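You operate a simulated robot arm through the tools that you are given. There is no shell and no other tool. Be economical: measure what you need, move in short steps, check, and stop when the job is done.

The job below is to be done with a simulated two-armed robot. You get a single attempt, and the scene is never put back.

TASK
Lock the test box and pump the seal tester to 2 kPa.
Fine: press the door down to turn each lock knob; keep the hold button down for the valve knob and the pump; both lock knobs on LOCK and the valve knob on SEAL before you pump; no stroke past the figure.

It is judged by the outcome, as a careful person would: the job done as asked, and still so three seconds after it is handed in. It fails if anything else is knocked over, pushed out of place, dropped, spilled or broken. A push-on lid holds only when it is set on centred and level and pressed home; a screw cap is set on level and turned clockwise until tight.

THE ROBOT
Two 6-joint arms with two-finger parallel grippers on one trunk, on a base that drives. Base frame: it is fixed to the floor where the robot stands at the start and does not move with it; the origin is under the middle of the robot, x ahead of it, y to its left, z up. Lengths are in mm, angles in degrees, forces in N, time in s.
The left shoulder is at the start at [70, 166, 1419], the right one opposite. With the tool pointing down near the work surface each hand reaches from about 420 to 820 mm from the robot's upright axis, wherever it stands, measured 20 degrees to its own side. Places, roughly: left lock knob [500, 200, 1000]; pump gauge [1000, 300, 900]; right lock knob [700, 100, 1000]; valve knob [1200, 300, 900]. Payload 3.91 kg a hand.
Tool frame (each hand has its own): the origin (TCP) lies between the finger pads and is the grasp point; the fingertips stand 30 mm ahead of it; z points along the fingers, y is the line along which they close. The gripper opens to 110 mm. The fingers are 20 mm wide and 10 mm thick; the gripper's body (48 by 112 mm) begins 55 mm behind the TCP.
Orientation is told as [roll, pitch, yaw] about the base's x, y, z axes, in that order, counted from this pose: with the fingers straight down and closing along the base's y, the tool's x points along the base's -x, its y along +y and its z along -z.

THE INTERFACE
- The arms move only by the tool servo_tool. It takes "left_steps", "right_steps" or both (then of equal length, played together; a hand with none holds still); each is text: rows parted by semicolons, each of 7 numbers parted by spaces: the shift along the tool's x, y, z in mm, then the turn, a rotation vector about the tool's x, y, z in degrees, then the gripper command, from -1 (fully open) to 1 (shut), values between in proportion. In form: tx ty tz ax ay az jaw; .... A call has 1 to 20 rows; each row is the pose to reach, as a shift and turn from the pose commanded when the call began, along the tool's axes at that moment. Rows are played at 5 a second. More than 50 mm and 8.6 degrees between two rows, or a gripper value outside its range, and nothing of the call is played. Where a pose cannot be reached the arm comes as near as it can. A force on the tool above 60 N (or 10 N above the force at the start of the call, whichever is more), or a blocked arm, ends the call early, and 0.2 s more pass. Each finger travels about 108 mm/s and halts on what it meets, pressing with about 40 N; the grip force reading is that of the motor and also rises with nothing between the fingers. The clock runs only during rows and for 0.2 s after the last one: add rows that repeat a pose to give the fingers time. It gives the time, the measured TCP pose, the force on the tool (base axes), the opening and the grip force at its end, in the units of the frame above (readings bear some noise), with the torque about the TCP (base axes, N m) and any sound that the robot's microphone picked up.
- Cameras (640 x 400 px; columns grow to the right, rows downward): "scene" is now at [125.1, 27.2, 1631.2]; the picture's right is [0.33, -0.95, 0.00], its down [-0.68, -0.23, -0.69] and it looks along [0.66, 0.23, -0.72] (base axes); focal length 276 px, centre (320, 200). "left" rides on the left gripper at [77, -7, -114] in its tool frame; the picture's right is [0.09, 1.00, 0.00], its down [-0.80, 0.07, -0.59] and it looks along [-0.59, 0.05, 0.80] (tool axes); focal length 270 px, centre (320, 200). "right" rides on the right gripper at [77, 7, -115] in its tool frame; the picture's right is [-0.09, 1.00, 0.00], its down [-0.80, -0.07, -0.59] and it looks along [-0.59, -0.05, 0.80] (tool axes); focal length 270 px, centre (320, 200). There is no depth. A picture from a camera that has moved, and an enlarged one, comes with that camera's place and axes in the base frame and with its lens.
- get_image(camera): a new picture of that camera. It takes no simulated time.
- raise_lower(by): slides the trunk up (or, below 0, down) by that many mm; the arms and the scene camera ride with it, the base frame stays. It gives what a move gives, with no picture.
- steer(legs): drives the robot by 1 to 6 legs, each [ahead, left, turn to the left] in mm, mm and degrees, along the robot's own axes; the way and the turn of a leg run together, so that a leg with both is an arc; at most 1500 mm and 180 degrees a leg. The arms and the cameras ride along, it lands a little off, and it stops where it bumps. It gives what a move gives.
- turn_head(pan, tilt): turns the head with the scene camera to pan (to the left, within 86 degrees either way) and tilt (down, from -29 to 69), counted from straight ahead of the robot. It gives what a move gives.
- zoom(camera, box): a new picture of the part [left, top, right, bottom] of that camera's present view, enlarged. It takes no simulated time.
- job_done(): hands the job in; it is judged then, once.

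Work in short steps. Places have to be worked out from the pictures, the camera data and where the tool is seen: move nearer, look again, correct. Check each grasp and each placing, and mend what went wrong. You have 120 turns and 100 pictures in all, those below and enlarged ones among them. Open the grippers and draw the arms clear of the work before you hand the job in, unless the task says otherwise; then end with one line.

The tools are called after "Call:" as a command line: name --argument value ..., lists and objects as JSON in quotes. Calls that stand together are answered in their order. servo_tool: Moves the arms, as the interface text tells. Its arguments: {"type":"object","properties":{"left_steps":{"type":"string"},"right_steps":{"type":"string"}},"required":[]} The other tools are called the same way: raise_lower (by) slides the trunk up or down; steer (legs) drives the base; turn_head (pan, tilt) turns the head that bears the scene camera; get_image (camera) takes a picture; zoom (camera, box) takes an enlarged picture of a part of a camera's view; job_done () hands the job in.

At the start:

```text
t: 0.0
left_ee_pos: [518.8, 366.7, 999.8]
left_tool_rot: [0.0, 0.0, 0.0]
left_force: [-0.4, 0.3, 0.6]
left_ft_torque: [0.0, -0.03, 0.02]
left_gripper_width: 110.0
left_finger_force: 0.0
right_ee_pos: [684.4, -94.2, 999.0]
right_tool_rot: [0.0, 0.0, 0.1]
right_force: [0.5, -0.4, -0.1]
right_ft_torque: [0.02, -0.02, 0.01]
right_gripper_width: 110.0
right_finger_force: 0.0
trunk travel left (down, up): [-914.0, 26.0]
robot x, y, heading: [1.7, 2.0, 0.1]
head pan, tilt: [19.0, 46.1]
```

scene: 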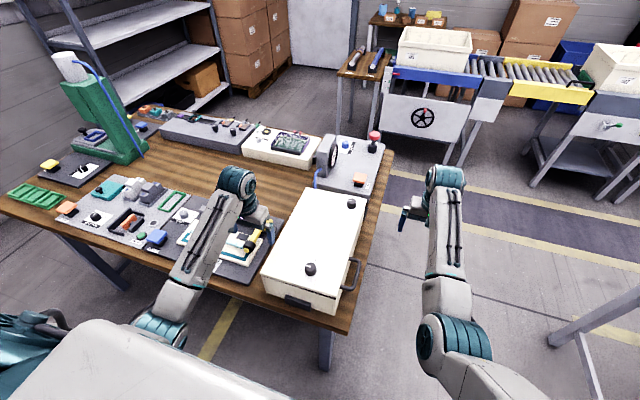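
right: 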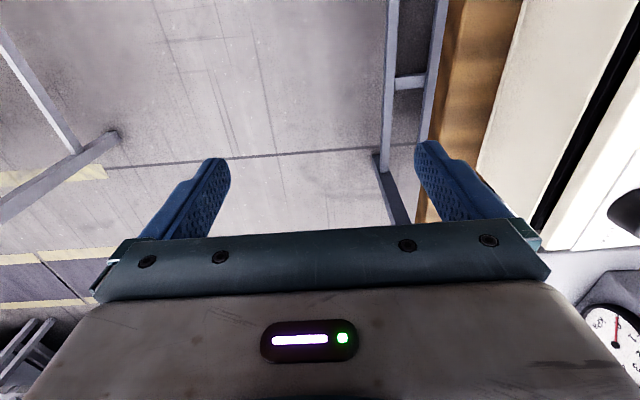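
left: 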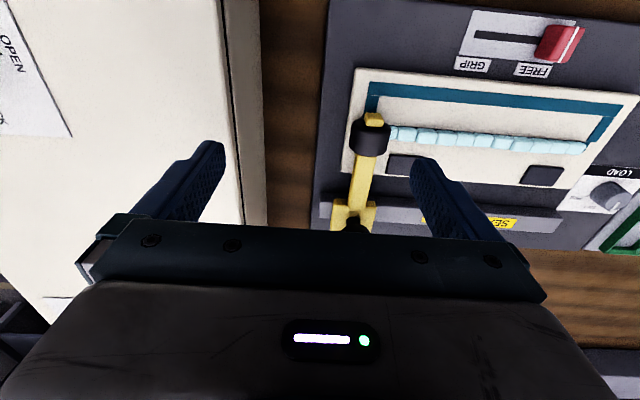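

I start by enlarging the box and the tester behind it in the scene view.

Call:
zoom --camera "scene" --box '[250, 180, 390, 320]'

Call:
zoom --camera "scene" --box '[290, 120, 400, 210]'

```text
2.86 times, centred on (320, 250) of scene
camera zoom: at [125.1, 27.2, 1631.2], right [0.33, -0.95, 0.0], down [-0.68, -0.23, -0.69], along [0.66, 0.23, -0.72], focal length 788 px, centre (320, 57)
```

zoom: 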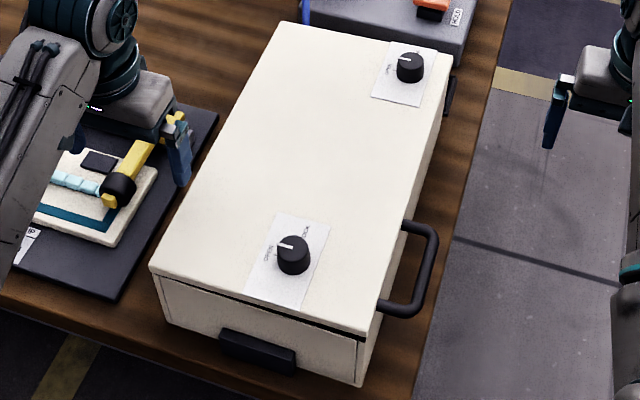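

```text
4.44 times, centred on (345, 165) of scene
camera zoom: at [125.1, 27.2, 1631.2], right [0.33, -0.95, 0.0], down [-0.68, -0.23, -0.69], along [0.66, 0.23, -0.72], focal length 1225 px, centre (209, 356)
```

zoom: 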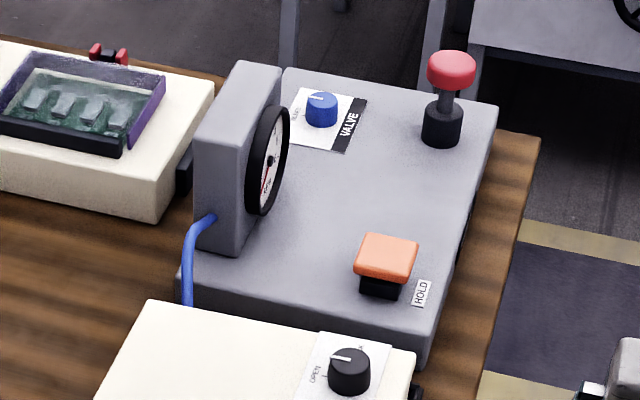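

The box's hinge side is on its left, with the handle and knobs toward the right, and the gauge faces right too. So working from the table's right side, facing +y, looks best. I'll check the floor there.

Call:
turn_head --pan -40 --tilt 45

Call:
get_image --camera "scene"

```text
t: 1.3
left_ee_pos: [519.3, 368.0, 1000.1]
left_tool_rot: [0.0, 0.0, 0.0]
left_force: [-0.9, -0.8, 0.1]
left_ft_torque: [0.02, 0.01, 0.0]
left_gripper_width: 110.1
left_finger_force: 0.0
right_ee_pos: [684.7, -95.0, 999.6]
right_tool_rot: [0.0, 0.2, 0.0]
right_force: [0.0, 0.2, -0.9]
right_ft_torque: [-0.01, -0.01, 0.0]
right_gripper_width: 110.1
right_finger_force: 0.0
trunk travel left (down, up): [-914.0, 26.0]
robot x, y, heading: [-1.1, 3.0, 0.0]
head pan, tilt: [-40.0, 45.0]
```

```text
94 pictures are left
camera scene: at [111.4, -51.2, 1632.7], right [-0.64, -0.77, 0.0], down [-0.54, 0.45, -0.71], along [0.54, -0.45, -0.71], focal length 276 px, centre (320, 200)
```

scene: 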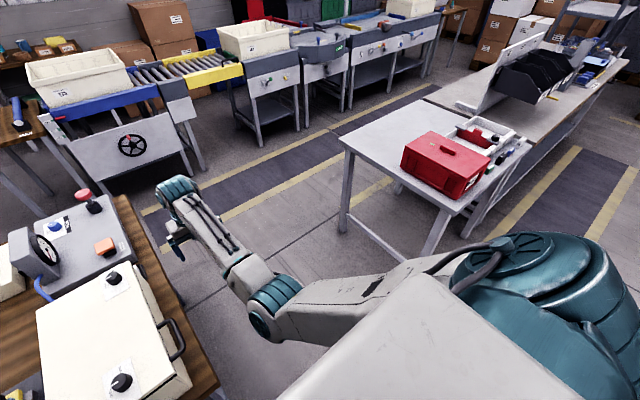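

The aisle between the bench (edge y≈35) and the toolbox table (edge y≈-915) is about 950 wide. I'll raise and tuck the hands, then drive right before going ahead.

Call:
servo_tool --left_steps "0 0 -30 0 0 0 -1;0 0 -60 0 0 0 -1;0 0 -90 0 0 0 -1;0 0 -120 0 0 0 -1;0 0 -150 0 0 0 -1;0 0 -180 0 0 0 -1" --right_steps "25 -15 -30 0 0 0 -1;50 -30 -60 0 0 0 -1;75 -45 -90 0 0 0 -1;100 -60 -120 0 0 0 -1;125 -75 -150 0 0 0 -1;150 -90 -180 0 0 0 -1"

Call:
steer --legs '[[0, -440, 0], [600, 0, 0]]'

Call:
turn_head --pan 35 --tilt 45

Call:
get_image --camera "scene"

```text
t: 2.7
left_ee_pos: [454.0, 446.0, 1135.7]
left_tool_rot: [-0.8, -1.4, 0.1]
left_force: [0.5, -0.2, -0.1]
left_ft_torque: [0.0, 0.04, -0.01]
left_gripper_width: 110.0
left_finger_force: 0.1
left hand out of reach, approached as far as the arm can: row 1, 2, 3, 4, 5, 6
right_ee_pos: [635.0, -134.1, 1037.7]
right_tool_rot: [0.1, -0.1, -0.1]
right_force: [-0.7, -0.2, 0.1]
right_ft_torque: [-0.01, 0.02, -0.01]
right_gripper_width: 110.0
right_finger_force: 0.1
right hand out of reach, approached as far as the arm can: row 2, 3, 4, 5, 6
trunk travel left (down, up): [-914.0, 26.0]
robot x, y, heading: [-4.4, 0.8, -0.1]
head pan, tilt: [-40.0, 45.0]
```

```text
t: 8.3
left_ee_pos: [1058.4, 15.0, 1136.7]
left_tool_rot: [-0.9, -1.6, 0.0]
left_force: [-0.2, -0.1, -0.7]
left_ft_torque: [-0.01, 0.0, 0.02]
left_gripper_width: 109.9
left_finger_force: 0.0
right_ee_pos: [1241.0, -564.5, 1039.1]
right_tool_rot: [-0.1, -0.2, 0.0]
right_force: [-0.1, 0.3, -0.1]
right_ft_torque: [0.0, 0.0, 0.0]
right_gripper_width: 110.0
right_finger_force: 0.1
trunk travel left (down, up): [-914.0, 26.0]
robot x, y, heading: [606.4, -436.4, 0.0]
head pan, tilt: [-40.0, 45.0]
```

```text
t: 9.8
left_ee_pos: [1060.5, 15.7, 1135.6]
left_tool_rot: [-0.9, -1.6, -0.1]
left_force: [-0.3, 0.3, 0.7]
left_ft_torque: [-0.01, 0.0, 0.01]
left_gripper_width: 109.8
left_finger_force: 0.0
right_ee_pos: [1242.1, -564.9, 1039.6]
right_tool_rot: [0.0, -0.2, 0.0]
right_force: [0.5, 0.5, -0.1]
right_ft_torque: [0.02, 0.0, 0.06]
right_gripper_width: 110.0
right_finger_force: 0.0
trunk travel left (down, up): [-914.0, 26.0]
robot x, y, heading: [605.9, -432.3, -0.1]
head pan, tilt: [35.0, 45.0]
```

```text
93 pictures are left
camera scene: at [722.1, -385.2, 1632.7], right [0.57, -0.82, 0.0], down [-0.58, -0.41, -0.71], along [0.58, 0.41, -0.71], focal length 276 px, centre (320, 200)
```

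scene: 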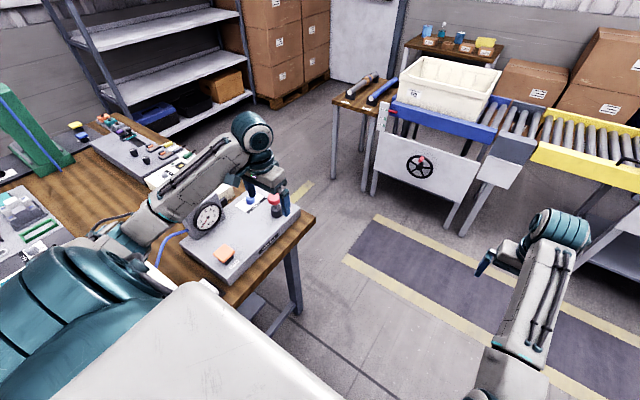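

The pump top triangulates to about (1172, 130, 970), and the fingertips are above 1005, so turning clears it. I raise the trunk fully and turn left 90°.

Call:
raise_lower --by 25

Call:
steer --legs '[[0, 0, 90]]'

Call:
turn_head --pan 0 --tilt 50

Call:
get_image --camera "scene"

```text
t: 10.5
left_ee_pos: [1060.7, 15.1, 1159.7]
left_tool_rot: [-1.0, -1.5, 0.0]
left_force: [0.0, 0.5, 0.2]
left_ft_torque: [-0.02, 0.03, -0.02]
left_gripper_width: 109.9
left_finger_force: 0.0
right_ee_pos: [1240.4, -564.2, 1063.6]
right_tool_rot: [0.0, -0.1, 0.1]
right_force: [0.1, -0.1, -0.5]
right_ft_torque: [-0.01, 0.0, 0.01]
right_gripper_width: 109.8
right_finger_force: 0.0
trunk travel left (down, up): [-939.0, 1.0]
robot x, y, heading: [607.4, -431.5, -0.0]
head pan, tilt: [35.0, 45.0]
```

```text
t: 14.7
left_ee_pos: [166.4, 28.5, 1161.3]
left_tool_rot: [-1.0, -1.6, 89.1]
left_force: [-0.4, -0.8, 0.0]
left_ft_torque: [0.01, -0.01, 0.0]
left_gripper_width: 109.9
left_finger_force: 0.2
right_ee_pos: [747.8, 201.3, 1063.7]
right_tool_rot: [0.0, -0.1, 89.1]
right_force: [-0.2, 0.1, -0.1]
right_ft_torque: [0.01, -0.01, -0.01]
right_gripper_width: 110.1
right_finger_force: 0.1
trunk travel left (down, up): [-939.0, 1.0]
robot x, y, heading: [605.7, -431.0, 89.1]
head pan, tilt: [35.0, 45.0]
```

```text
t: 15.7
left_ee_pos: [165.2, 28.4, 1161.4]
left_tool_rot: [-1.1, -1.4, 89.1]
left_force: [0.0, 0.2, -0.9]
left_ft_torque: [-0.01, -0.02, -0.02]
left_gripper_width: 109.9
left_finger_force: 0.0
right_ee_pos: [747.5, 200.1, 1064.6]
right_tool_rot: [0.0, -0.1, 89.1]
right_force: [-0.1, 0.5, -0.3]
right_ft_torque: [-0.01, 0.02, -0.02]
right_gripper_width: 109.8
right_finger_force: 0.0
trunk travel left (down, up): [-939.0, 1.0]
robot x, y, heading: [606.1, -430.8, 89.1]
head pan, tilt: [0.0, 50.0]
```

```text
92 pictures are left
camera scene: at [606.5, -304.8, 1650.8], right [1.0, -0.01, 0.0], down [-0.01, -0.77, -0.64], along [0.01, 0.64, -0.77], focal length 276 px, centre (320, 200)
```

scene: 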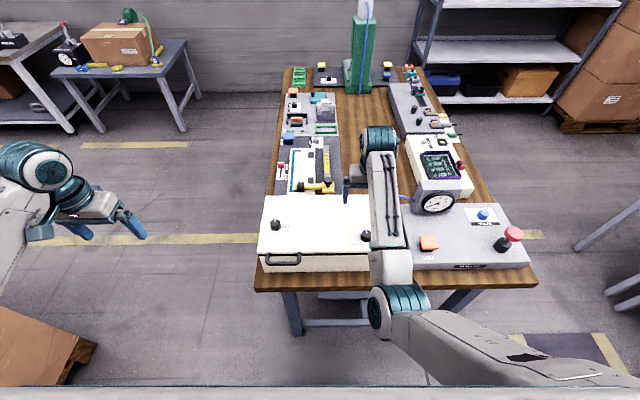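

I have a good overview. I enlarge the box and the tester from here.

Call:
zoom --camera "scene" --box '[250, 180, 390, 280]'

Call:
get_image --camera "right"

Call:
zoom --camera "scene" --box '[400, 180, 540, 280]'

```text
4.00 times, centred on (320, 230) of scene
camera zoom: at [606.5, -304.8, 1650.8], right [1.0, -0.01, 0.0], down [-0.01, -0.77, -0.64], along [0.01, 0.64, -0.77], focal length 1103 px, centre (320, 80)
```

zoom: 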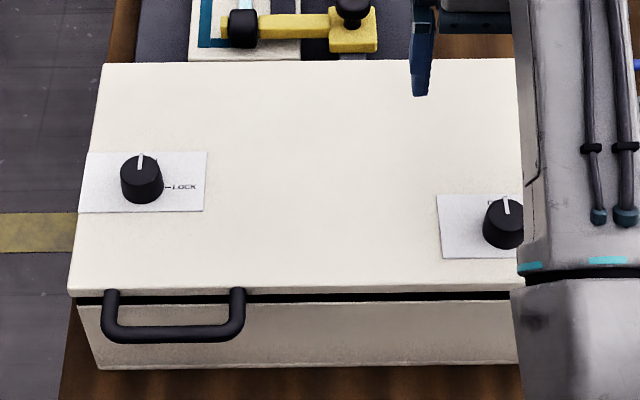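

```text
90 pictures are left
camera right: at [739.4, 122.8, 1177.4], right [-0.99, 0.1, 0.0], down [0.08, 0.8, 0.6], along [0.06, 0.59, -0.8], focal length 270 px, centre (320, 200)
```

right: 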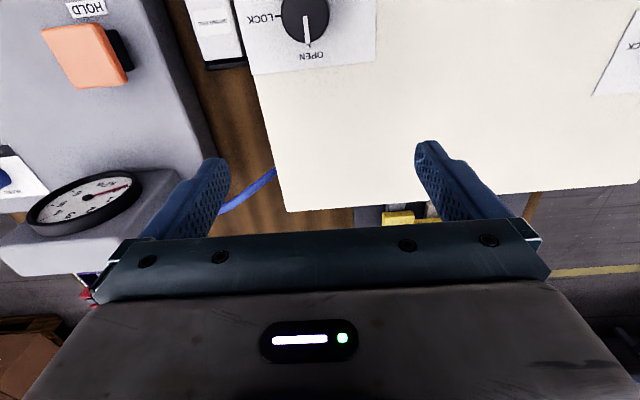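

```text
4.00 times, centred on (470, 230) of scene
camera zoom: at [606.5, -304.8, 1650.8], right [1.0, -0.01, 0.0], down [-0.01, -0.77, -0.64], along [0.01, 0.64, -0.77], focal length 1103 px, centre (-280, 80)
```

zoom: 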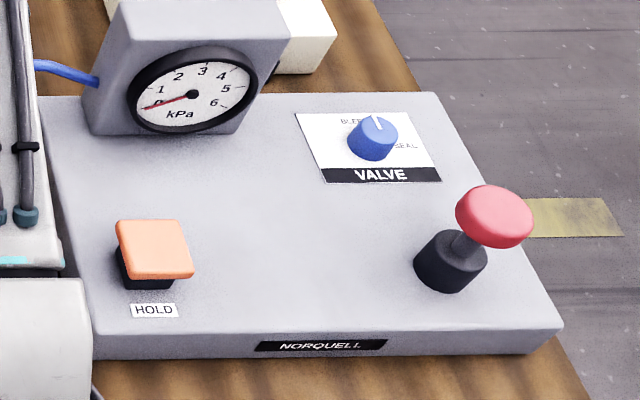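

Both knobs point to OPEN (away from me), and LOCK is 90° clockwise (+x). I bring the left hand above the left knob, estimated at (478, 175, ~960).

Call:
servo_tool --left_steps "-15 -31 5 0 0 0 -1;-30 -62 10 0 0 0 -1;-44 -94 15 0 0 0 -1;-59 -125 20 0 0 0 -1;-74 -156 30 0 0 0 -1;-88 -188 40 0 0 0 -1;-103 -219 50 0 0 0 -1;-118 -250 60 0 0 0 -1;-132 -282 70 0 0 0 -1;-147 -313 80 0 0 0 -1;-147 -313 80 0 0 0 -1"

Call:
get_image --camera "left"

```text
t: 18.1
left_ee_pos: [489.2, 185.7, 1061.2]
left_tool_rot: [-1.0, -1.7, 89.1]
left_force: [0.2, 0.1, 0.0]
left_ft_torque: [-0.02, 0.01, 0.01]
left_gripper_width: 109.8
left_finger_force: 0.2
left hand out of reach, approached as far as the arm can: row 1, 2, 3, 4, 5, 6, 7, 8, 9, 10, 11
right_ee_pos: [747.5, 201.2, 1063.4]
right_tool_rot: [0.0, 0.0, 89.1]
right_force: [0.4, -0.6, -0.5]
right_ft_torque: [0.0, -0.03, -0.03]
right_gripper_width: 110.1
right_finger_force: 0.0
trunk travel left (down, up): [-939.0, 1.0]
robot x, y, heading: [608.1, -432.3, 89.0]
head pan, tilt: [0.0, 50.0]
```

```text
88 pictures are left
camera left: at [493.0, 106.5, 1175.0], right [-1.0, -0.07, -0.02], down [-0.07, 0.79, 0.62], along [-0.03, 0.62, -0.79], focal length 270 px, centre (320, 200)
```

left: 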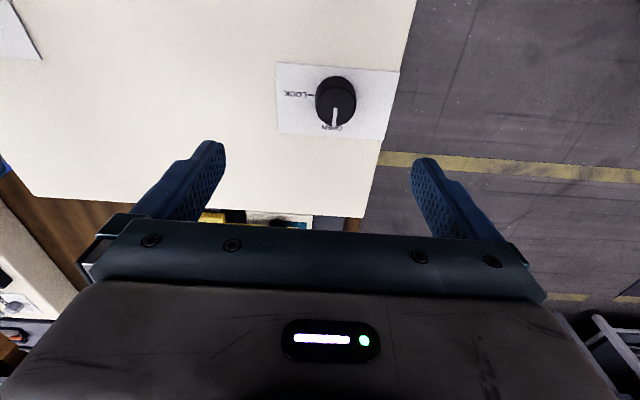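

The left ray and scene ray agree: the knob centre is at (479, 176), the door surface at z≈942 and the knob mid-height about 958. I set the left hand above it, turned 45° counter-clockwise for room to turn, and bring the right hand closed over the door at (670, 125).

Call:
servo_tool --left_steps "2 2 8 0 0 -7.5 -1;4 4 16 0 0 -15 -1;6 6 24 0 0 -22.5 -1;8 8 32 0 0 -30 -1;10 10 40 0 0 -37.5 -1;10 10 51 0 0 -45 -1;10 10 51 0 0 -45 -1;10 10 51 0 0 -45 -1" --right_steps "12 12 5 0 0 0 1;24 24 10 0 0 0 1;36 36 15 0 0 0 1;50 50 25 0 0 0 1;62 64 40 0 0 0 1;76 77 50 0 0 0 1;76 77 63 0 0 0 1;76 77 63 0 0 0 1"

Call:
get_image --camera "left"

Call:
get_image --camera "right"

Call:
get_image --camera "scene"

```text
t: 19.6
left_ee_pos: [479.9, 176.4, 1016.1]
left_tool_rot: [-1.6, -0.4, 134.0]
left_force: [-0.2, 0.0, -0.8]
left_ft_torque: [-0.01, 0.0, -0.02]
left_gripper_width: 110.1
left_finger_force: 0.1
right_ee_pos: [756.4, 197.8, 1069.7]
right_tool_rot: [-6.4, -8.7, 86.5]
right_force: [0.4, -0.1, 0.3]
right_ft_torque: [0.0, 0.01, 0.05]
right_gripper_width: 0.0
right_finger_force: 37.9
right hand out of reach, approached as far as the arm can: row 6, 7
trunk travel left (down, up): [-939.0, 1.0]
robot x, y, heading: [608.9, -433.8, 89.3]
head pan, tilt: [0.0, 50.0]
stopped in row 7 (right hand): the arm was blocked; the commanded pose is now the measured one
```

```text
87 pictures are left
camera left: at [536.5, 123.4, 1130.5], right [-0.66, -0.76, -0.03], down [-0.62, 0.51, 0.6], along [-0.44, 0.41, -0.8], focal length 270 px, centre (320, 200)
```

left: 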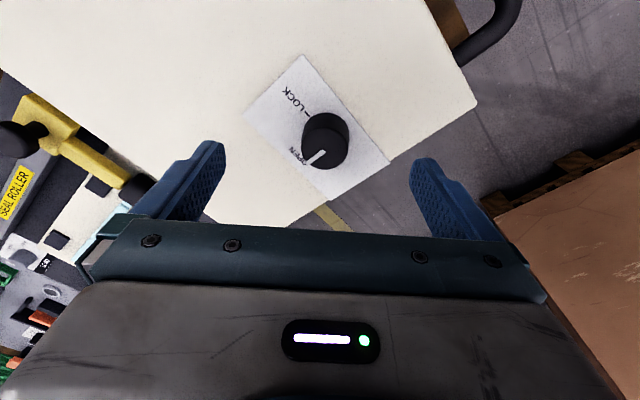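

```text
86 pictures are left
camera right: at [731.3, 105.7, 1169.3], right [-0.98, 0.16, -0.1], down [0.05, 0.7, 0.71], along [0.19, 0.7, -0.69], focal length 270 px, centre (320, 200)
```

right: 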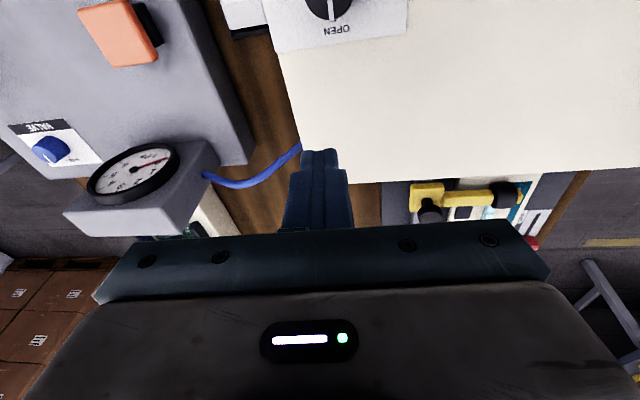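

```text
85 pictures are left
camera scene: at [607.4, -304.2, 1650.8], right [1.0, -0.02, 0.0], down [-0.01, -0.77, -0.64], along [0.01, 0.64, -0.77], focal length 276 px, centre (320, 200)
```

scene: 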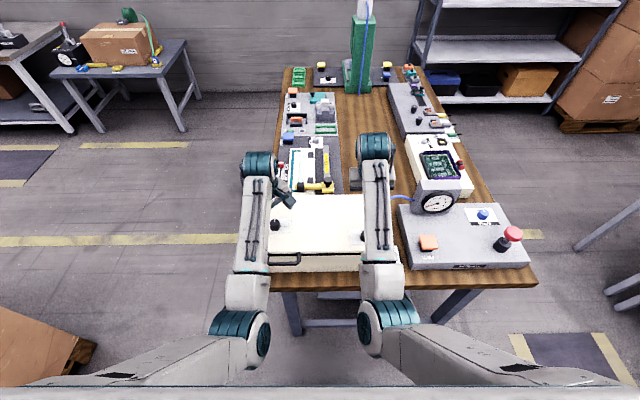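

The left hand is centred over its knob. The right arm got blocked trying to retract while high, and tilted. I level it again at its old place and lower it, then move it across lower down.

Call:
servo_tool --right_steps "-3 5 3 -3 4.5 0 1;-5 9 6 -6.4 8.7 -2 1;-5 9 6 -6.4 8.7 -2 1;-5 9 30 -6.4 8.7 -2 1;-5 9 50 -6.4 8.7 -2 1;-5 9 50 -6.4 8.7 -2 1"

```text
t: 21.0
left_ee_pos: [478.3, 176.2, 1016.8]
left_tool_rot: [-1.7, -0.4, 134.0]
left_force: [0.6, 0.3, -0.8]
left_ft_torque: [0.0, 0.01, -0.02]
left_gripper_width: 110.3
left_finger_force: 0.1
right_ee_pos: [749.7, 209.2, 1019.8]
right_tool_rot: [0.1, 0.2, 88.2]
right_force: [0.6, -0.3, 0.0]
right_ft_torque: [-0.01, 0.04, 0.04]
right_gripper_width: 0.0
right_finger_force: 37.7
trunk travel left (down, up): [-939.0, 1.0]
robot x, y, heading: [607.3, -431.5, 89.3]
head pan, tilt: [0.0, 50.0]
```

Level again at z 1020. Now I move to about (675, 140) at this lower height.

Call:
servo_tool --right_steps "0 15 5 0 0 0 1;0 30 5 0 0 0 1;0 45 5 0 0 0 1;0 60 5 0 0 0 1;0 75 5 0 0 0 1;20 75 8 0 0 0 1;40 75 8 0 0 0 1;60 75 8 0 0 0 1;70 75 8 0 0 0 1;70 75 8 0 0 0 1"

```text
t: 22.9
left_ee_pos: [479.6, 176.1, 1017.1]
left_tool_rot: [-1.8, -0.4, 134.0]
left_force: [0.3, -0.2, 0.0]
left_ft_torque: [0.02, -0.03, -0.05]
left_gripper_width: 109.9
left_finger_force: 0.1
right_ee_pos: [731.0, 219.0, 1087.1]
right_tool_rot: [-4.5, -9.1, 86.0]
right_force: [-0.3, 0.4, -0.6]
right_ft_torque: [-0.01, -0.02, 0.01]
right_gripper_width: 0.2
right_finger_force: 37.6
trunk travel left (down, up): [-939.0, 1.0]
robot x, y, heading: [606.7, -432.0, 88.9]
head pan, tilt: [0.0, 50.0]
stopped in row 9 (right hand): the arm was blocked; the commanded pose is now the measured one
```

The right hand has trouble working so close to the robot. I'll back the robot up by 90 mm so that both hands work nearer to their starting reach.

Call:
steer --legs '[[-90, 0, 0]]'

Call:
servo_tool --right_steps "0 0 10 -2 4.5 0 1;0 0 20 -4.5 9.1 -2 1;0 0 35 -4.5 9.1 -2 1;0 0 60 -4.5 9.1 -2 1;0 0 60 -4.5 9.1 -2 1"

```text
t: 24.0
left_ee_pos: [477.0, 88.8, 1013.1]
left_tool_rot: [-1.6, -0.2, 134.0]
left_force: [0.2, 0.2, 0.0]
left_ft_torque: [-0.04, 0.03, 0.04]
left_gripper_width: 110.1
left_finger_force: 0.0
right_ee_pos: [730.8, 130.1, 1085.0]
right_tool_rot: [-4.5, -8.9, 85.9]
right_force: [-0.7, 0.7, -0.5]
right_ft_torque: [-0.01, -0.02, 0.01]
right_gripper_width: 0.0
right_finger_force: 38.0
trunk travel left (down, up): [-939.0, 1.0]
robot x, y, heading: [604.4, -524.8, 89.0]
head pan, tilt: [0.0, 50.0]
```

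```text
t: 25.2
left_ee_pos: [477.8, 86.3, 1014.2]
left_tool_rot: [-1.7, -0.3, 134.0]
left_force: [0.5, 0.4, -0.5]
left_ft_torque: [0.0, -0.05, 0.01]
left_gripper_width: 109.8
left_finger_force: 0.0
right_ee_pos: [734.8, 136.6, 1026.3]
right_tool_rot: [0.0, 0.1, 87.6]
right_force: [-0.1, -0.2, 0.4]
right_ft_torque: [-0.02, -0.02, -0.01]
right_gripper_width: 0.0
right_finger_force: 37.5
trunk travel left (down, up): [-939.0, 1.0]
robot x, y, heading: [606.9, -524.2, 88.9]
head pan, tilt: [0.0, 50.0]
```

Both hands are level now. I take the left back over its knob and slide the right to about (672, 130).

Call:
servo_tool --left_steps "-16 -16 0 -1.7 0.3 0 -1;-32 -32 0 -1.7 0.3 0 -1;-48 -48 0 -1.7 0.3 0 -1;-64 -63 0 -1.7 0.3 0 -1;-64 -63 2 -1.7 0.3 0 -1;-64 -63 2 -1.7 0.3 0 -1" --right_steps "0 15 3 0 0 0 1;2 30 6 0 0 0 1;3 45 9 0 0 0 1;5 63 12 0 0 0 1;6 63 16 0 0 0 1;6 63 16 0 0 0 1"

Call:
get_image --camera "left"

Call:
get_image --camera "right"

```text
t: 26.6
left_ee_pos: [480.2, 175.9, 1017.4]
left_tool_rot: [-0.2, -0.1, 134.0]
left_force: [0.3, 0.8, -0.4]
left_ft_torque: [0.06, -0.01, 0.03]
left_gripper_width: 110.0
left_finger_force: 0.2
right_ee_pos: [675.7, 133.3, 1012.3]
right_tool_rot: [-0.2, -0.1, 87.4]
right_force: [0.3, 0.0, 0.0]
right_ft_torque: [0.0, 0.0, -0.04]
right_gripper_width: 0.0
right_finger_force: 37.5
trunk travel left (down, up): [-939.0, 1.0]
robot x, y, heading: [606.6, -526.6, 89.2]
head pan, tilt: [0.0, 50.0]
```

```text
84 pictures are left
camera left: at [538.6, 124.4, 1132.1], right [-0.66, -0.76, 0.0], down [-0.61, 0.53, 0.6], along [-0.45, 0.39, -0.8], focal length 270 px, centre (320, 200)
```

left: 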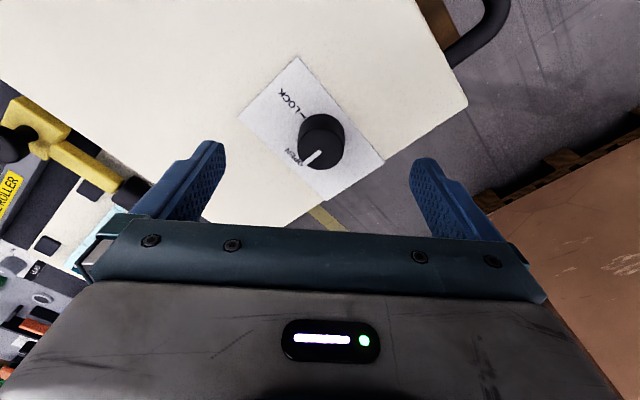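

```text
83 pictures are left
camera right: at [664.6, 55.3, 1126.5], right [-0.99, 0.13, 0.0], down [0.1, 0.8, 0.6], along [0.08, 0.59, -0.8], focal length 270 px, centre (320, 200)
```

right: 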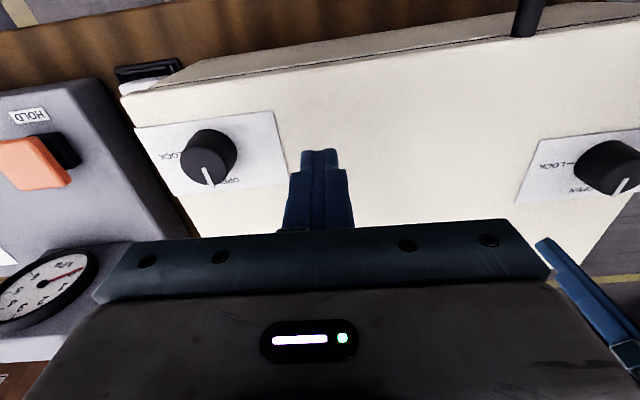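

The left hand is centred on its knob, and the right fingertips are clear between the two papers. I lower the right hand onto the door, slowly near the surface.

Call:
servo_tool --right_steps "0 0 15 0 0 0 1;0 0 28 0 0 0 1;0 0 34 0 0 0 1;0 0 38 0 0 0 1;0 0 42 0 0 0 1;0 0 45 0 0 0 1;0 0 45 0 0 0 1"

```text
t: 28.2
left_ee_pos: [479.8, 169.6, 1021.6]
left_tool_rot: [-0.2, -0.3, 134.0]
left_force: [0.5, -0.1, -0.1]
left_ft_torque: [-0.01, 0.02, -0.01]
left_gripper_width: 110.1
left_finger_force: 0.0
right_ee_pos: [671.5, 130.4, 976.0]
right_tool_rot: [0.1, -0.7, 87.7]
right_force: [6.8, 6.7, 52.5]
right_ft_torque: [-0.28, -0.19, 0.52]
right_gripper_width: 0.2
right_finger_force: 37.6
trunk travel left (down, up): [-939.0, 1.0]
robot x, y, heading: [601.5, -523.7, 89.1]
head pan, tilt: [0.0, 50.0]
```

Contact at a tip height of about 946 with 52 N, and the robot sways a little from it. I check the door gap, easing the press to about 25–30 N.

Call:
servo_tool --right_steps "0 0 -3 0 0 0 1;0 0 -5 0 0 0 1;0 0 -5 0 0 0 1"

Call:
zoom --camera "scene" --box '[240, 170, 400, 270]'

Call:
get_image --camera "left"

```text
t: 29.0
left_ee_pos: [479.2, 171.2, 1018.9]
left_tool_rot: [-0.2, -0.3, 134.0]
left_force: [-0.1, 0.2, -0.2]
left_ft_torque: [0.03, 0.01, -0.02]
left_gripper_width: 110.1
left_finger_force: 0.0
right_ee_pos: [671.9, 131.6, 975.5]
right_tool_rot: [0.0, -0.4, 87.6]
right_force: [3.7, 8.2, 36.0]
right_ft_torque: [-0.1, -0.12, 0.05]
right_gripper_width: 0.0
right_finger_force: 38.4
trunk travel left (down, up): [-939.0, 1.0]
robot x, y, heading: [600.7, -526.4, 89.3]
head pan, tilt: [0.0, 50.0]
```

```text
4.00 times, centred on (320, 220) of scene
camera zoom: at [605.6, -401.3, 1651.2], right [1.0, -0.02, 0.0], down [-0.01, -0.76, -0.65], along [0.01, 0.65, -0.76], focal length 1103 px, centre (320, 120)
```

zoom: 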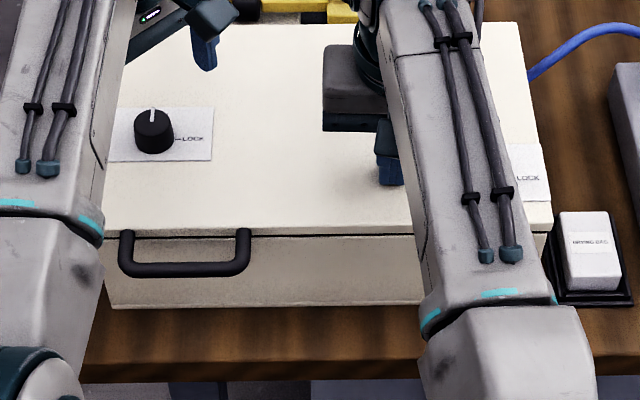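

```text
81 pictures are left
camera left: at [538.5, 121.6, 1133.7], right [-0.66, -0.76, 0.0], down [-0.61, 0.52, 0.6], along [-0.45, 0.39, -0.8], focal length 270 px, centre (320, 200)
```

left: 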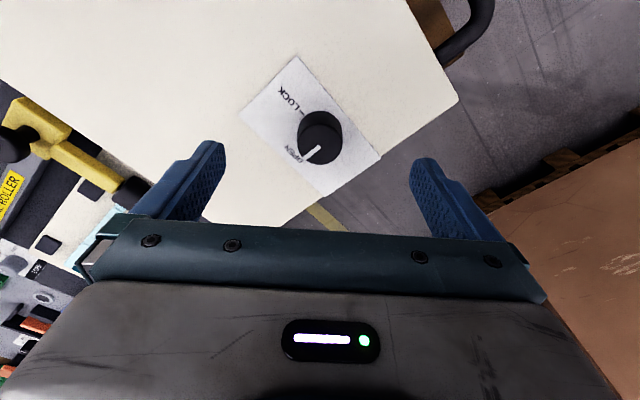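

The gap is now closed. I lower the open left hand around its knob, with a small correction in y, and close on it.

Call:
servo_tool --left_steps "-3 -3 15 0 0 0 -1;-3 -3 30 0 0 0 -1;-3 -3 39 0 0 0 -0.5;-3 -3 39 0 0 0 0;-3 -3 39 0 0 0 0.5;-3 -3 39 0 0 0 1;-3 -3 39 0 0 0 1;-3 -3 39 0 0 0 1"

Call:
get_image --camera "left"

```text
t: 30.8
left_ee_pos: [476.9, 176.5, 980.5]
left_tool_rot: [-0.1, -0.2, 134.0]
left_force: [-12.0, -9.8, -0.8]
left_ft_torque: [-0.53, 0.22, -0.05]
left_gripper_width: 31.0
left_finger_force: 44.8
right_ee_pos: [672.2, 130.2, 975.9]
right_tool_rot: [-0.1, -0.3, 87.6]
right_force: [9.6, 11.4, 31.9]
right_ft_torque: [0.05, -0.26, 0.11]
right_gripper_width: 0.0
right_finger_force: 37.9
trunk travel left (down, up): [-939.0, 1.0]
robot x, y, heading: [608.1, -527.0, 89.2]
head pan, tilt: [0.0, 50.0]
```

```text
80 pictures are left
camera left: at [536.2, 124.7, 1094.3], right [-0.65, -0.76, 0.0], down [-0.61, 0.52, 0.6], along [-0.45, 0.39, -0.8], focal length 270 px, centre (320, 200)
```

left: 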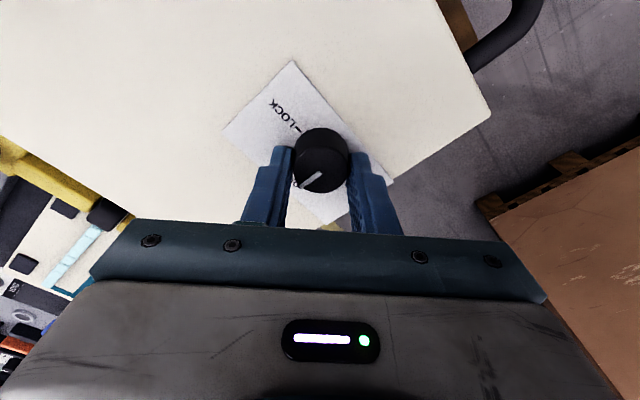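

I have hold of it, but the knob sits about 5 mm toward tool +x and there is a side load. I re-centre: open, shift, close again.

Call:
servo_tool --left_steps "0 0 0 0 0 0 0.2;5 2 0 0 0 0 0.2;5 2 0 0 0 0 0.6;5 2 0 0 0 0 1;5 2 0 0 0 0 1"

Call:
get_image --camera "left"

```text
t: 32.0
left_ee_pos: [481.5, 170.1, 979.9]
left_tool_rot: [-0.2, -0.2, 134.0]
left_force: [5.5, 12.4, -6.5]
left_ft_torque: [0.1, -0.4, -0.02]
left_gripper_width: 31.1
left_finger_force: 45.0
right_ee_pos: [672.3, 130.0, 975.3]
right_tool_rot: [0.1, -0.2, 87.6]
right_force: [-0.2, -4.0, 44.8]
right_ft_torque: [-0.53, 0.01, -0.08]
right_gripper_width: 0.2
right_finger_force: 38.3
trunk travel left (down, up): [-939.0, 1.0]
robot x, y, heading: [607.0, -521.9, 89.0]
head pan, tilt: [0.0, 50.0]
```

```text
79 pictures are left
camera left: at [539.7, 120.1, 1094.4], right [-0.66, -0.75, 0.0], down [-0.61, 0.52, 0.6], along [-0.45, 0.39, -0.8], focal length 270 px, centre (320, 200)
```

left: 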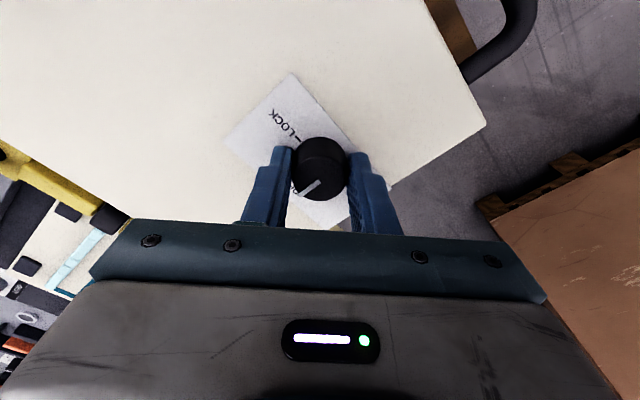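

Well centred. The press is about 45 N, so I turn the left knob 90° clockwise.

Call:
servo_tool --left_steps "0 0 0 0 0 7.5 1;0 0 0 0 0 15 1;0 0 0 0 0 22.5 1;0 0 0 0 0 30 1;0 0 0 0 0 37.5 1;0 0 0 0 0 45 1;0 0 0 0 0 52.5 1;0 0 0 0 0 60 1;0 0 0 0 0 67.5 1;0 0 0 0 0 75 1;0 0 0 0 0 82.5 1;0 0 0 0 0 90 1;0 0 0 0 0 91 1"

Call:
get_image --camera "left"

```text
t: 34.8
left_ee_pos: [478.6, 172.0, 980.1]
left_tool_rot: [0.3, -0.1, 43.1]
left_force: [-15.3, 20.8, -12.5]
left_ft_torque: [0.27, 0.68, 0.33]
left_gripper_width: 31.4
left_finger_force: 45.2
right_ee_pos: [671.5, 129.7, 977.7]
right_tool_rot: [-0.1, -0.3, 87.7]
right_force: [13.3, -12.3, 50.3]
right_ft_torque: [-0.85, -0.31, 0.26]
right_gripper_width: 0.0
right_finger_force: 37.7
trunk travel left (down, up): [-939.0, 1.0]
robot x, y, heading: [606.6, -523.8, 89.1]
head pan, tilt: [0.0, 50.0]
```

```text
78 pictures are left
camera left: at [427.4, 113.2, 1094.6], right [-0.74, 0.67, 0.01], down [0.54, 0.59, 0.6], along [0.4, 0.45, -0.8], focal length 270 px, centre (320, 200)
```

left: 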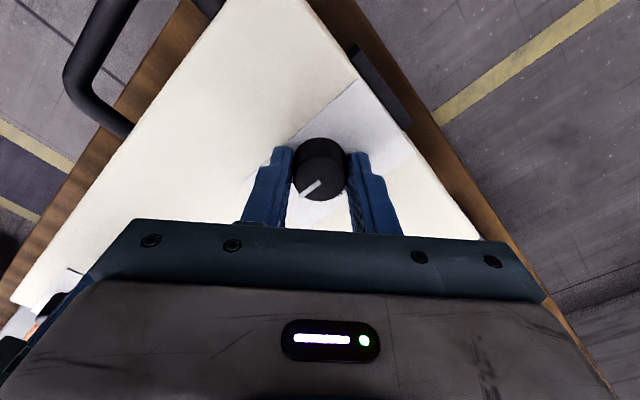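

The knob turned along with the gripper. I open and lift to read it, keeping the door pressed.

Call:
servo_tool --left_steps "0 0 0 0 0 0 0.4;0 0 0 0 0 0 -0.2;0 0 0 0 0 0 -1;0 0 -20 0 0 0 -1;0 0 -40 0 0 0 -1;0 0 -40 0 0 0 -1"

Call:
get_image --camera "left"

Call:
zoom --camera "scene" --box '[240, 170, 400, 270]'

```text
t: 36.2
left_ee_pos: [479.7, 172.9, 1020.6]
left_tool_rot: [0.2, -0.1, 43.0]
left_force: [0.3, 0.8, 0.4]
left_ft_torque: [-0.03, -0.02, 0.02]
left_gripper_width: 110.1
left_finger_force: 0.1
right_ee_pos: [672.7, 130.6, 976.3]
right_tool_rot: [0.1, -0.3, 87.6]
right_force: [1.4, 6.0, 36.3]
right_ft_torque: [-0.17, 0.0, -0.15]
right_gripper_width: 0.0
right_finger_force: 37.9
trunk travel left (down, up): [-939.0, 1.0]
robot x, y, heading: [604.9, -524.8, 89.0]
head pan, tilt: [0.0, 50.0]
```

```text
77 pictures are left
camera left: at [429.0, 114.2, 1135.3], right [-0.74, 0.67, 0.0], down [0.54, 0.59, 0.6], along [0.4, 0.45, -0.8], focal length 270 px, centre (320, 200)
```

left: 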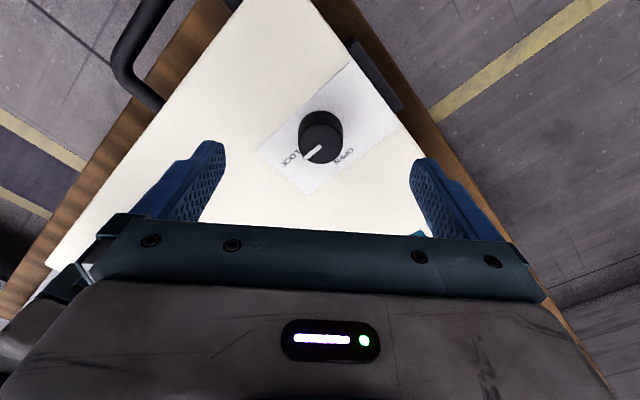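

```text
4.00 times, centred on (320, 220) of scene
camera zoom: at [604.9, -402.0, 1651.4], right [1.0, -0.02, 0.0], down [-0.01, -0.76, -0.65], along [0.01, 0.65, -0.76], focal length 1103 px, centre (320, 120)
```

zoom: 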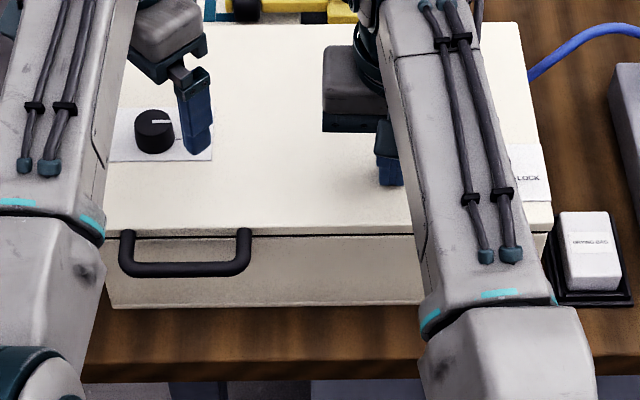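

Left knob is on LOCK. Now I swap roles: the right hand lifts and goes over the right knob (752, 132), and the left hand closes and moves to (565, 130) to press.

Call:
servo_tool --left_steps "0 0 -5 0 0 -7 -1;0 0 -5 0 0 -7 0;-8 -22 -5 0 0 -15 1;-16 -45 -5 0 0 -22.5 1;-24 -67 -5 0 0 -30 1;-33 -89 -5 0 0 -37.5 1;-33 -89 -5 0 0 -45 1;-33 -89 0 0 0 -45 1;-33 -89 0 0 0 -45 1" --right_steps "0 0 -22 0 0 0 1;0 0 -44 0 0 0 1;-1 -20 -44 0 0 -7.5 0;-3 -40 -44 0 0 -15 -1;-4 -60 -44 0 0 -22.5 -1;-5 -80 -44 0 0 -30 -1;-5 -80 -44 0 0 -37.5 -1;-5 -80 -44 0 0 -45 -1;-5 -80 -44 0 0 -45 -1"

Call:
get_image --camera "right"

Call:
get_image --camera "left"

```text
t: 38.2
left_ee_pos: [554.4, 136.4, 1019.3]
left_tool_rot: [0.9, -0.5, 88.6]
left_force: [0.2, -0.2, -0.3]
left_ft_torque: [0.0, -0.01, 0.02]
left_gripper_width: 0.0
left_finger_force: 37.7
right_ee_pos: [752.6, 132.9, 1014.3]
right_tool_rot: [0.1, 0.1, 132.7]
right_force: [0.2, 0.1, 0.5]
right_ft_torque: [0.02, -0.01, -0.02]
right_gripper_width: 110.1
right_finger_force: 0.1
trunk travel left (down, up): [-939.0, 1.0]
robot x, y, heading: [606.2, -522.3, 88.9]
head pan, tilt: [0.0, 50.0]
```

```text
75 pictures are left
camera right: at [799.8, 72.0, 1129.3], right [-0.79, -0.61, 0.0], down [-0.49, 0.64, 0.59], along [-0.36, 0.47, -0.81], focal length 270 px, centre (320, 200)
```

right: 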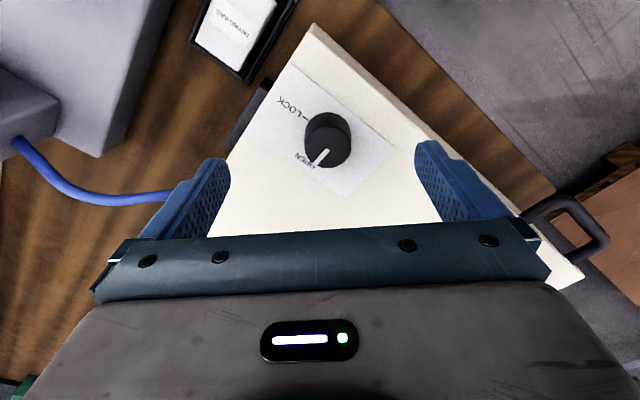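

```text
74 pictures are left
camera left: at [561.9, 58.8, 1133.2], right [-1.0, -0.06, 0.02], down [-0.04, 0.8, 0.6], along [-0.05, 0.6, -0.8], focal length 270 px, centre (320, 200)
```

left: 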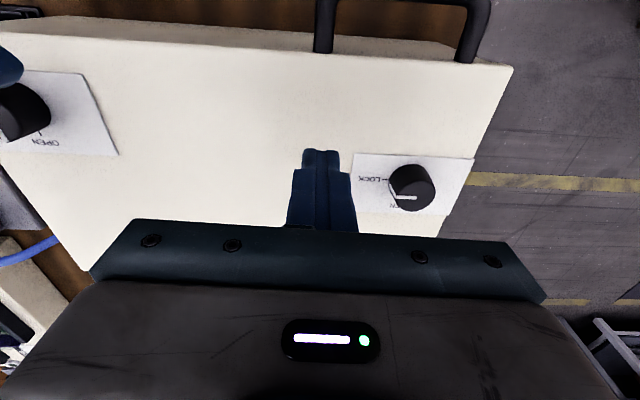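

The left hand is well placed to press. I press the door with it first, then check the right hand's alignment.

Call:
servo_tool --left_steps "0 0 15 0 0 0 1;0 0 30 0 0 0 1;0 0 40 0 0 0 1;0 0 44 0 0 0 1;0 0 48 0 0 0 1;0 0 52 0 0 0 1;0 0 52 0 0 0 1"

Call:
get_image --camera "right"

```text
t: 39.8
left_ee_pos: [560.7, 136.7, 975.3]
left_tool_rot: [0.3, -1.5, 88.3]
left_force: [-6.5, 19.5, 48.5]
left_ft_torque: [0.15, 0.14, 0.05]
left_gripper_width: 0.0
left_finger_force: 37.7
right_ee_pos: [752.1, 132.2, 1017.6]
right_tool_rot: [-0.1, 0.0, 132.6]
right_force: [0.6, 0.1, -0.3]
right_ft_torque: [0.01, -0.04, -0.01]
right_gripper_width: 109.9
right_finger_force: 0.1
trunk travel left (down, up): [-939.0, 1.0]
robot x, y, heading: [604.6, -523.9, 89.4]
head pan, tilt: [0.0, 50.0]
```

```text
73 pictures are left
camera right: at [798.2, 69.4, 1132.0], right [-0.79, -0.61, 0.0], down [-0.49, 0.64, 0.59], along [-0.36, 0.47, -0.8], focal length 270 px, centre (320, 200)
```

right: 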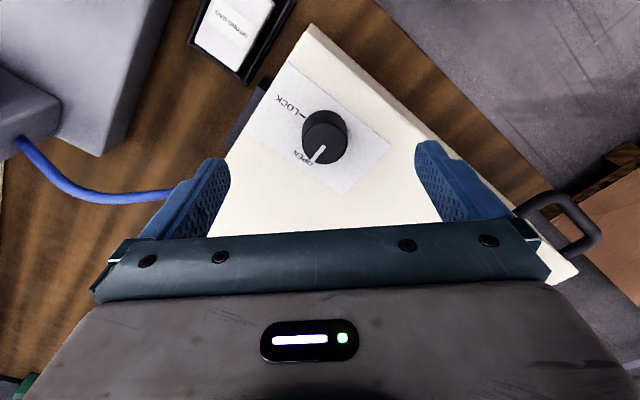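

The knob is about 3 mm toward tool +y. I correct that, descend and grip.

Call:
servo_tool --right_steps "1 3 13 0 0 0 -1;1 3 26 0 0 0 -1;1 3 38 0 0 0 -0.5;1 3 38 0 0 0 0;1 3 38 0 0 0 0.5;1 3 38 0 0 0 1;1 3 38 0 0 0 1;1 3 38 0 0 0 1"

Call:
get_image --camera "right"

```text
t: 41.6
left_ee_pos: [559.8, 136.6, 976.6]
left_tool_rot: [0.2, -1.3, 88.3]
left_force: [-8.6, 17.6, 52.1]
left_ft_torque: [0.07, 0.22, -0.09]
left_gripper_width: 0.2
left_finger_force: 37.3
right_ee_pos: [748.8, 126.6, 979.0]
right_tool_rot: [-0.1, 0.0, 132.6]
right_force: [-0.6, 3.2, -4.6]
right_ft_torque: [0.13, 0.04, -0.04]
right_gripper_width: 31.1
right_finger_force: 45.3
trunk travel left (down, up): [-939.0, 1.0]
robot x, y, heading: [603.9, -522.6, 89.2]
head pan, tilt: [0.0, 50.0]
```

```text
72 pictures are left
camera right: at [797.0, 66.0, 1092.8], right [-0.79, -0.61, 0.0], down [-0.49, 0.64, 0.59], along [-0.36, 0.47, -0.8], focal length 270 px, centre (320, 200)
```

right: 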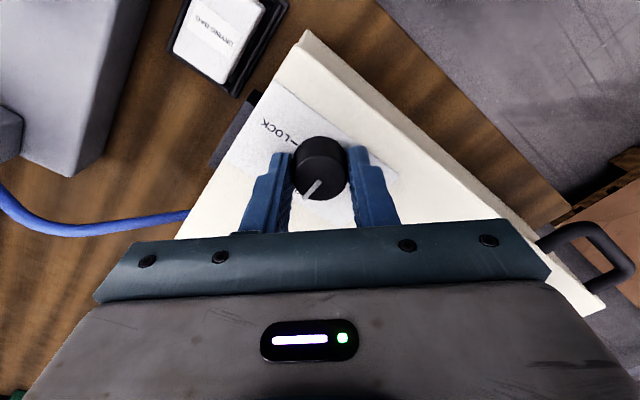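

Clean grip with low side load. I turn it 90° clockwise and then release and lift in a second step.

Call:
servo_tool --right_steps "0 0 0 0 0 7.5 1;0 0 0 0 0 15 1;0 0 0 0 0 22.5 1;0 0 0 0 0 30 1;0 0 0 0 0 37.5 1;0 0 0 0 0 45 1;0 0 0 0 0 52.5 1;0 0 0 0 0 60 1;0 0 0 0 0 67.5 1;0 0 0 0 0 75 1;0 0 0 0 0 82.5 1;0 0 0 0 0 90 1;0 0 0 0 0 91 1"

Call:
servo_tool --right_steps "0 0 0 0 0 0 0.4;0 0 0 0 0 0 -0.2;0 0 0 0 0 0 -1;0 0 -20 0 0 0 -1;0 0 -40 0 0 0 -1;0 0 -40 0 0 0 -1"

Call:
get_image --camera "right"

```text
t: 44.4
left_ee_pos: [561.5, 137.2, 976.1]
left_tool_rot: [0.2, -1.3, 88.3]
left_force: [2.1, 5.3, 58.4]
left_ft_torque: [-0.39, -0.05, 0.02]
left_gripper_width: 0.0
left_finger_force: 37.9
right_ee_pos: [748.3, 127.3, 979.3]
right_tool_rot: [0.0, 0.1, 41.5]
right_force: [-16.9, 3.8, -24.1]
right_ft_torque: [0.09, 0.48, 0.14]
right_gripper_width: 31.1
right_finger_force: 45.4
trunk travel left (down, up): [-939.0, 1.0]
robot x, y, heading: [608.1, -526.5, 89.0]
head pan, tilt: [0.0, 50.0]
```

```text
t: 45.8
left_ee_pos: [561.6, 135.6, 976.1]
left_tool_rot: [0.2, -1.2, 88.3]
left_force: [-7.0, 18.3, 49.0]
left_ft_torque: [0.12, 0.16, -0.13]
left_gripper_width: 0.1
left_finger_force: 37.1
right_ee_pos: [749.1, 128.0, 1020.1]
right_tool_rot: [0.1, -0.1, 41.7]
right_force: [0.1, 0.3, -0.4]
right_ft_torque: [0.0, -0.01, 0.01]
right_gripper_width: 109.9
right_finger_force: 0.0
trunk travel left (down, up): [-939.0, 1.0]
robot x, y, heading: [603.1, -526.9, 89.1]
head pan, tilt: [0.0, 50.0]
```

```text
71 pictures are left
camera right: at [686.9, 81.3, 1134.0], right [-0.6, 0.8, 0.0], down [0.65, 0.48, 0.6], along [0.48, 0.36, -0.8], focal length 270 px, centre (320, 200)
```

right: 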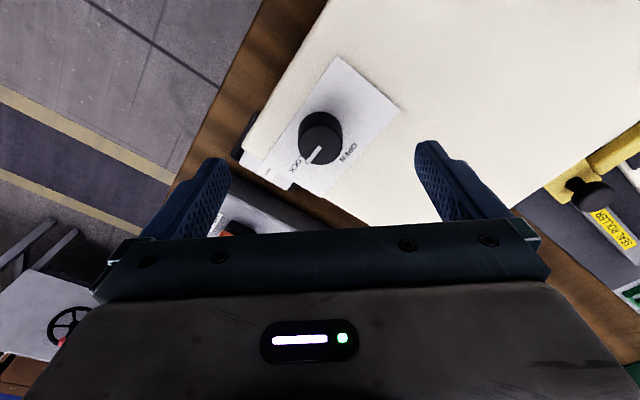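

Both knobs read LOCK. I lift both hands to about z 1045 and drive right (+x) by 445 to stand before the tester.

Call:
servo_tool --left_steps "0 0 -20 0 0 0 1;0 0 -40 0 0 0 1;0 0 -60 0 0 0 1;0 0 -78 0 0 0 1;0 0 -78 0 0 0 1;0 0 -78 0 0 0 1;0 0 -78 0 0 0 1" --right_steps "0 0 -8 0 0 -7.5 -1;0 0 -16 0 0 -15 -1;0 0 -24 0 0 -22.5 -1;0 0 -25 0 0 -30 -1;0 0 -25 0 0 -37.5 -1;0 0 -25 0 0 -45 -1;0 0 -25 0 0 -45 -1"

Call:
steer --legs '[[0, -445, 0]]'

Call:
get_image --camera "scene"

Call:
get_image --camera "right"

Call:
get_image --camera "left"

```text
t: 47.4
left_ee_pos: [551.1, 133.8, 1041.5]
left_tool_rot: [1.1, -0.2, 88.8]
left_force: [-0.8, 0.0, -0.1]
left_ft_torque: [-0.01, -0.01, 0.05]
left_gripper_width: 0.0
left_finger_force: 37.6
right_ee_pos: [750.9, 131.2, 1042.3]
right_tool_rot: [-0.1, 0.1, 86.7]
right_force: [0.1, 0.6, -0.4]
right_ft_torque: [0.03, 0.01, -0.01]
right_gripper_width: 110.2
right_finger_force: 0.0
trunk travel left (down, up): [-939.0, 1.0]
robot x, y, heading: [604.4, -522.3, 89.1]
head pan, tilt: [0.0, 50.0]
```

```text
t: 50.1
left_ee_pos: [1007.4, 125.6, 1042.6]
left_tool_rot: [0.9, -0.4, 87.8]
left_force: [-0.1, 0.1, -0.2]
left_ft_torque: [-0.02, 0.02, 0.0]
left_gripper_width: 0.1
left_finger_force: 37.6
right_ee_pos: [1207.0, 119.1, 1042.0]
right_tool_rot: [-0.2, 0.1, 85.8]
right_force: [0.1, 0.9, -0.4]
right_ft_torque: [0.01, -0.02, 0.02]
right_gripper_width: 109.9
right_finger_force: 0.0
trunk travel left (down, up): [-939.0, 1.0]
robot x, y, heading: [1051.3, -531.0, 88.3]
head pan, tilt: [0.0, 50.0]
```

```text
70 pictures are left
camera scene: at [1054.3, -406.2, 1650.8], right [1.0, -0.03, 0.0], down [-0.02, -0.77, -0.64], along [0.02, 0.64, -0.77], focal length 276 px, centre (320, 200)
```

scene: 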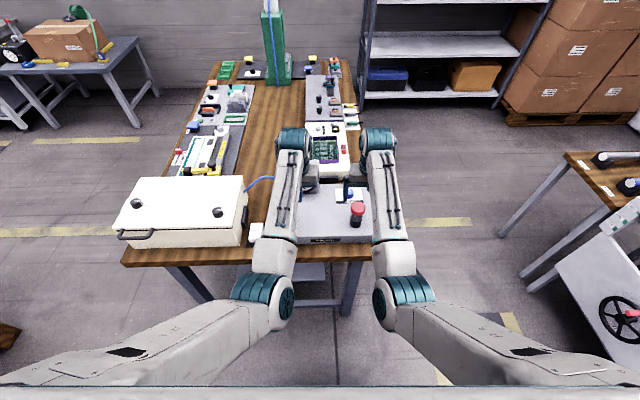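

```text
69 pictures are left
camera right: at [1194.6, 42.8, 1156.9], right [-0.99, 0.16, 0.0], down [0.13, 0.8, 0.59], along [0.1, 0.58, -0.81], focal length 270 px, centre (320, 200)
```

right: 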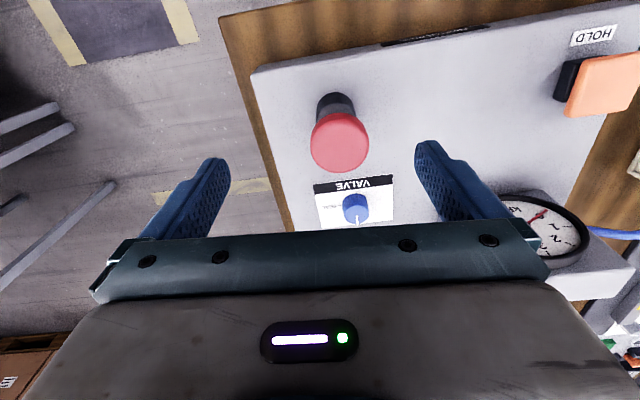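

```text
68 pictures are left
camera left: at [1014.1, 48.4, 1156.4], right [-1.0, -0.05, 0.02], down [-0.03, 0.8, 0.6], along [-0.04, 0.6, -0.8], focal length 270 px, centre (320, 200)
```

left: 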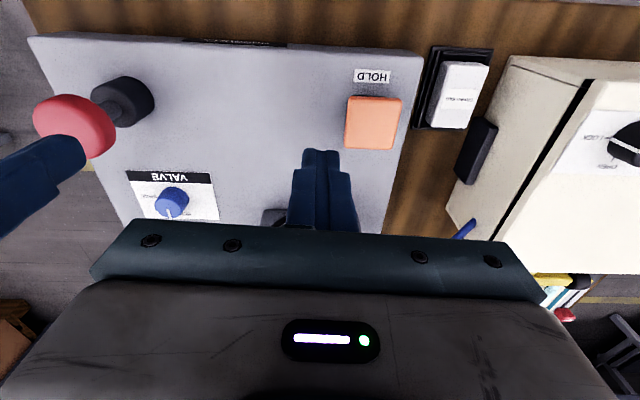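

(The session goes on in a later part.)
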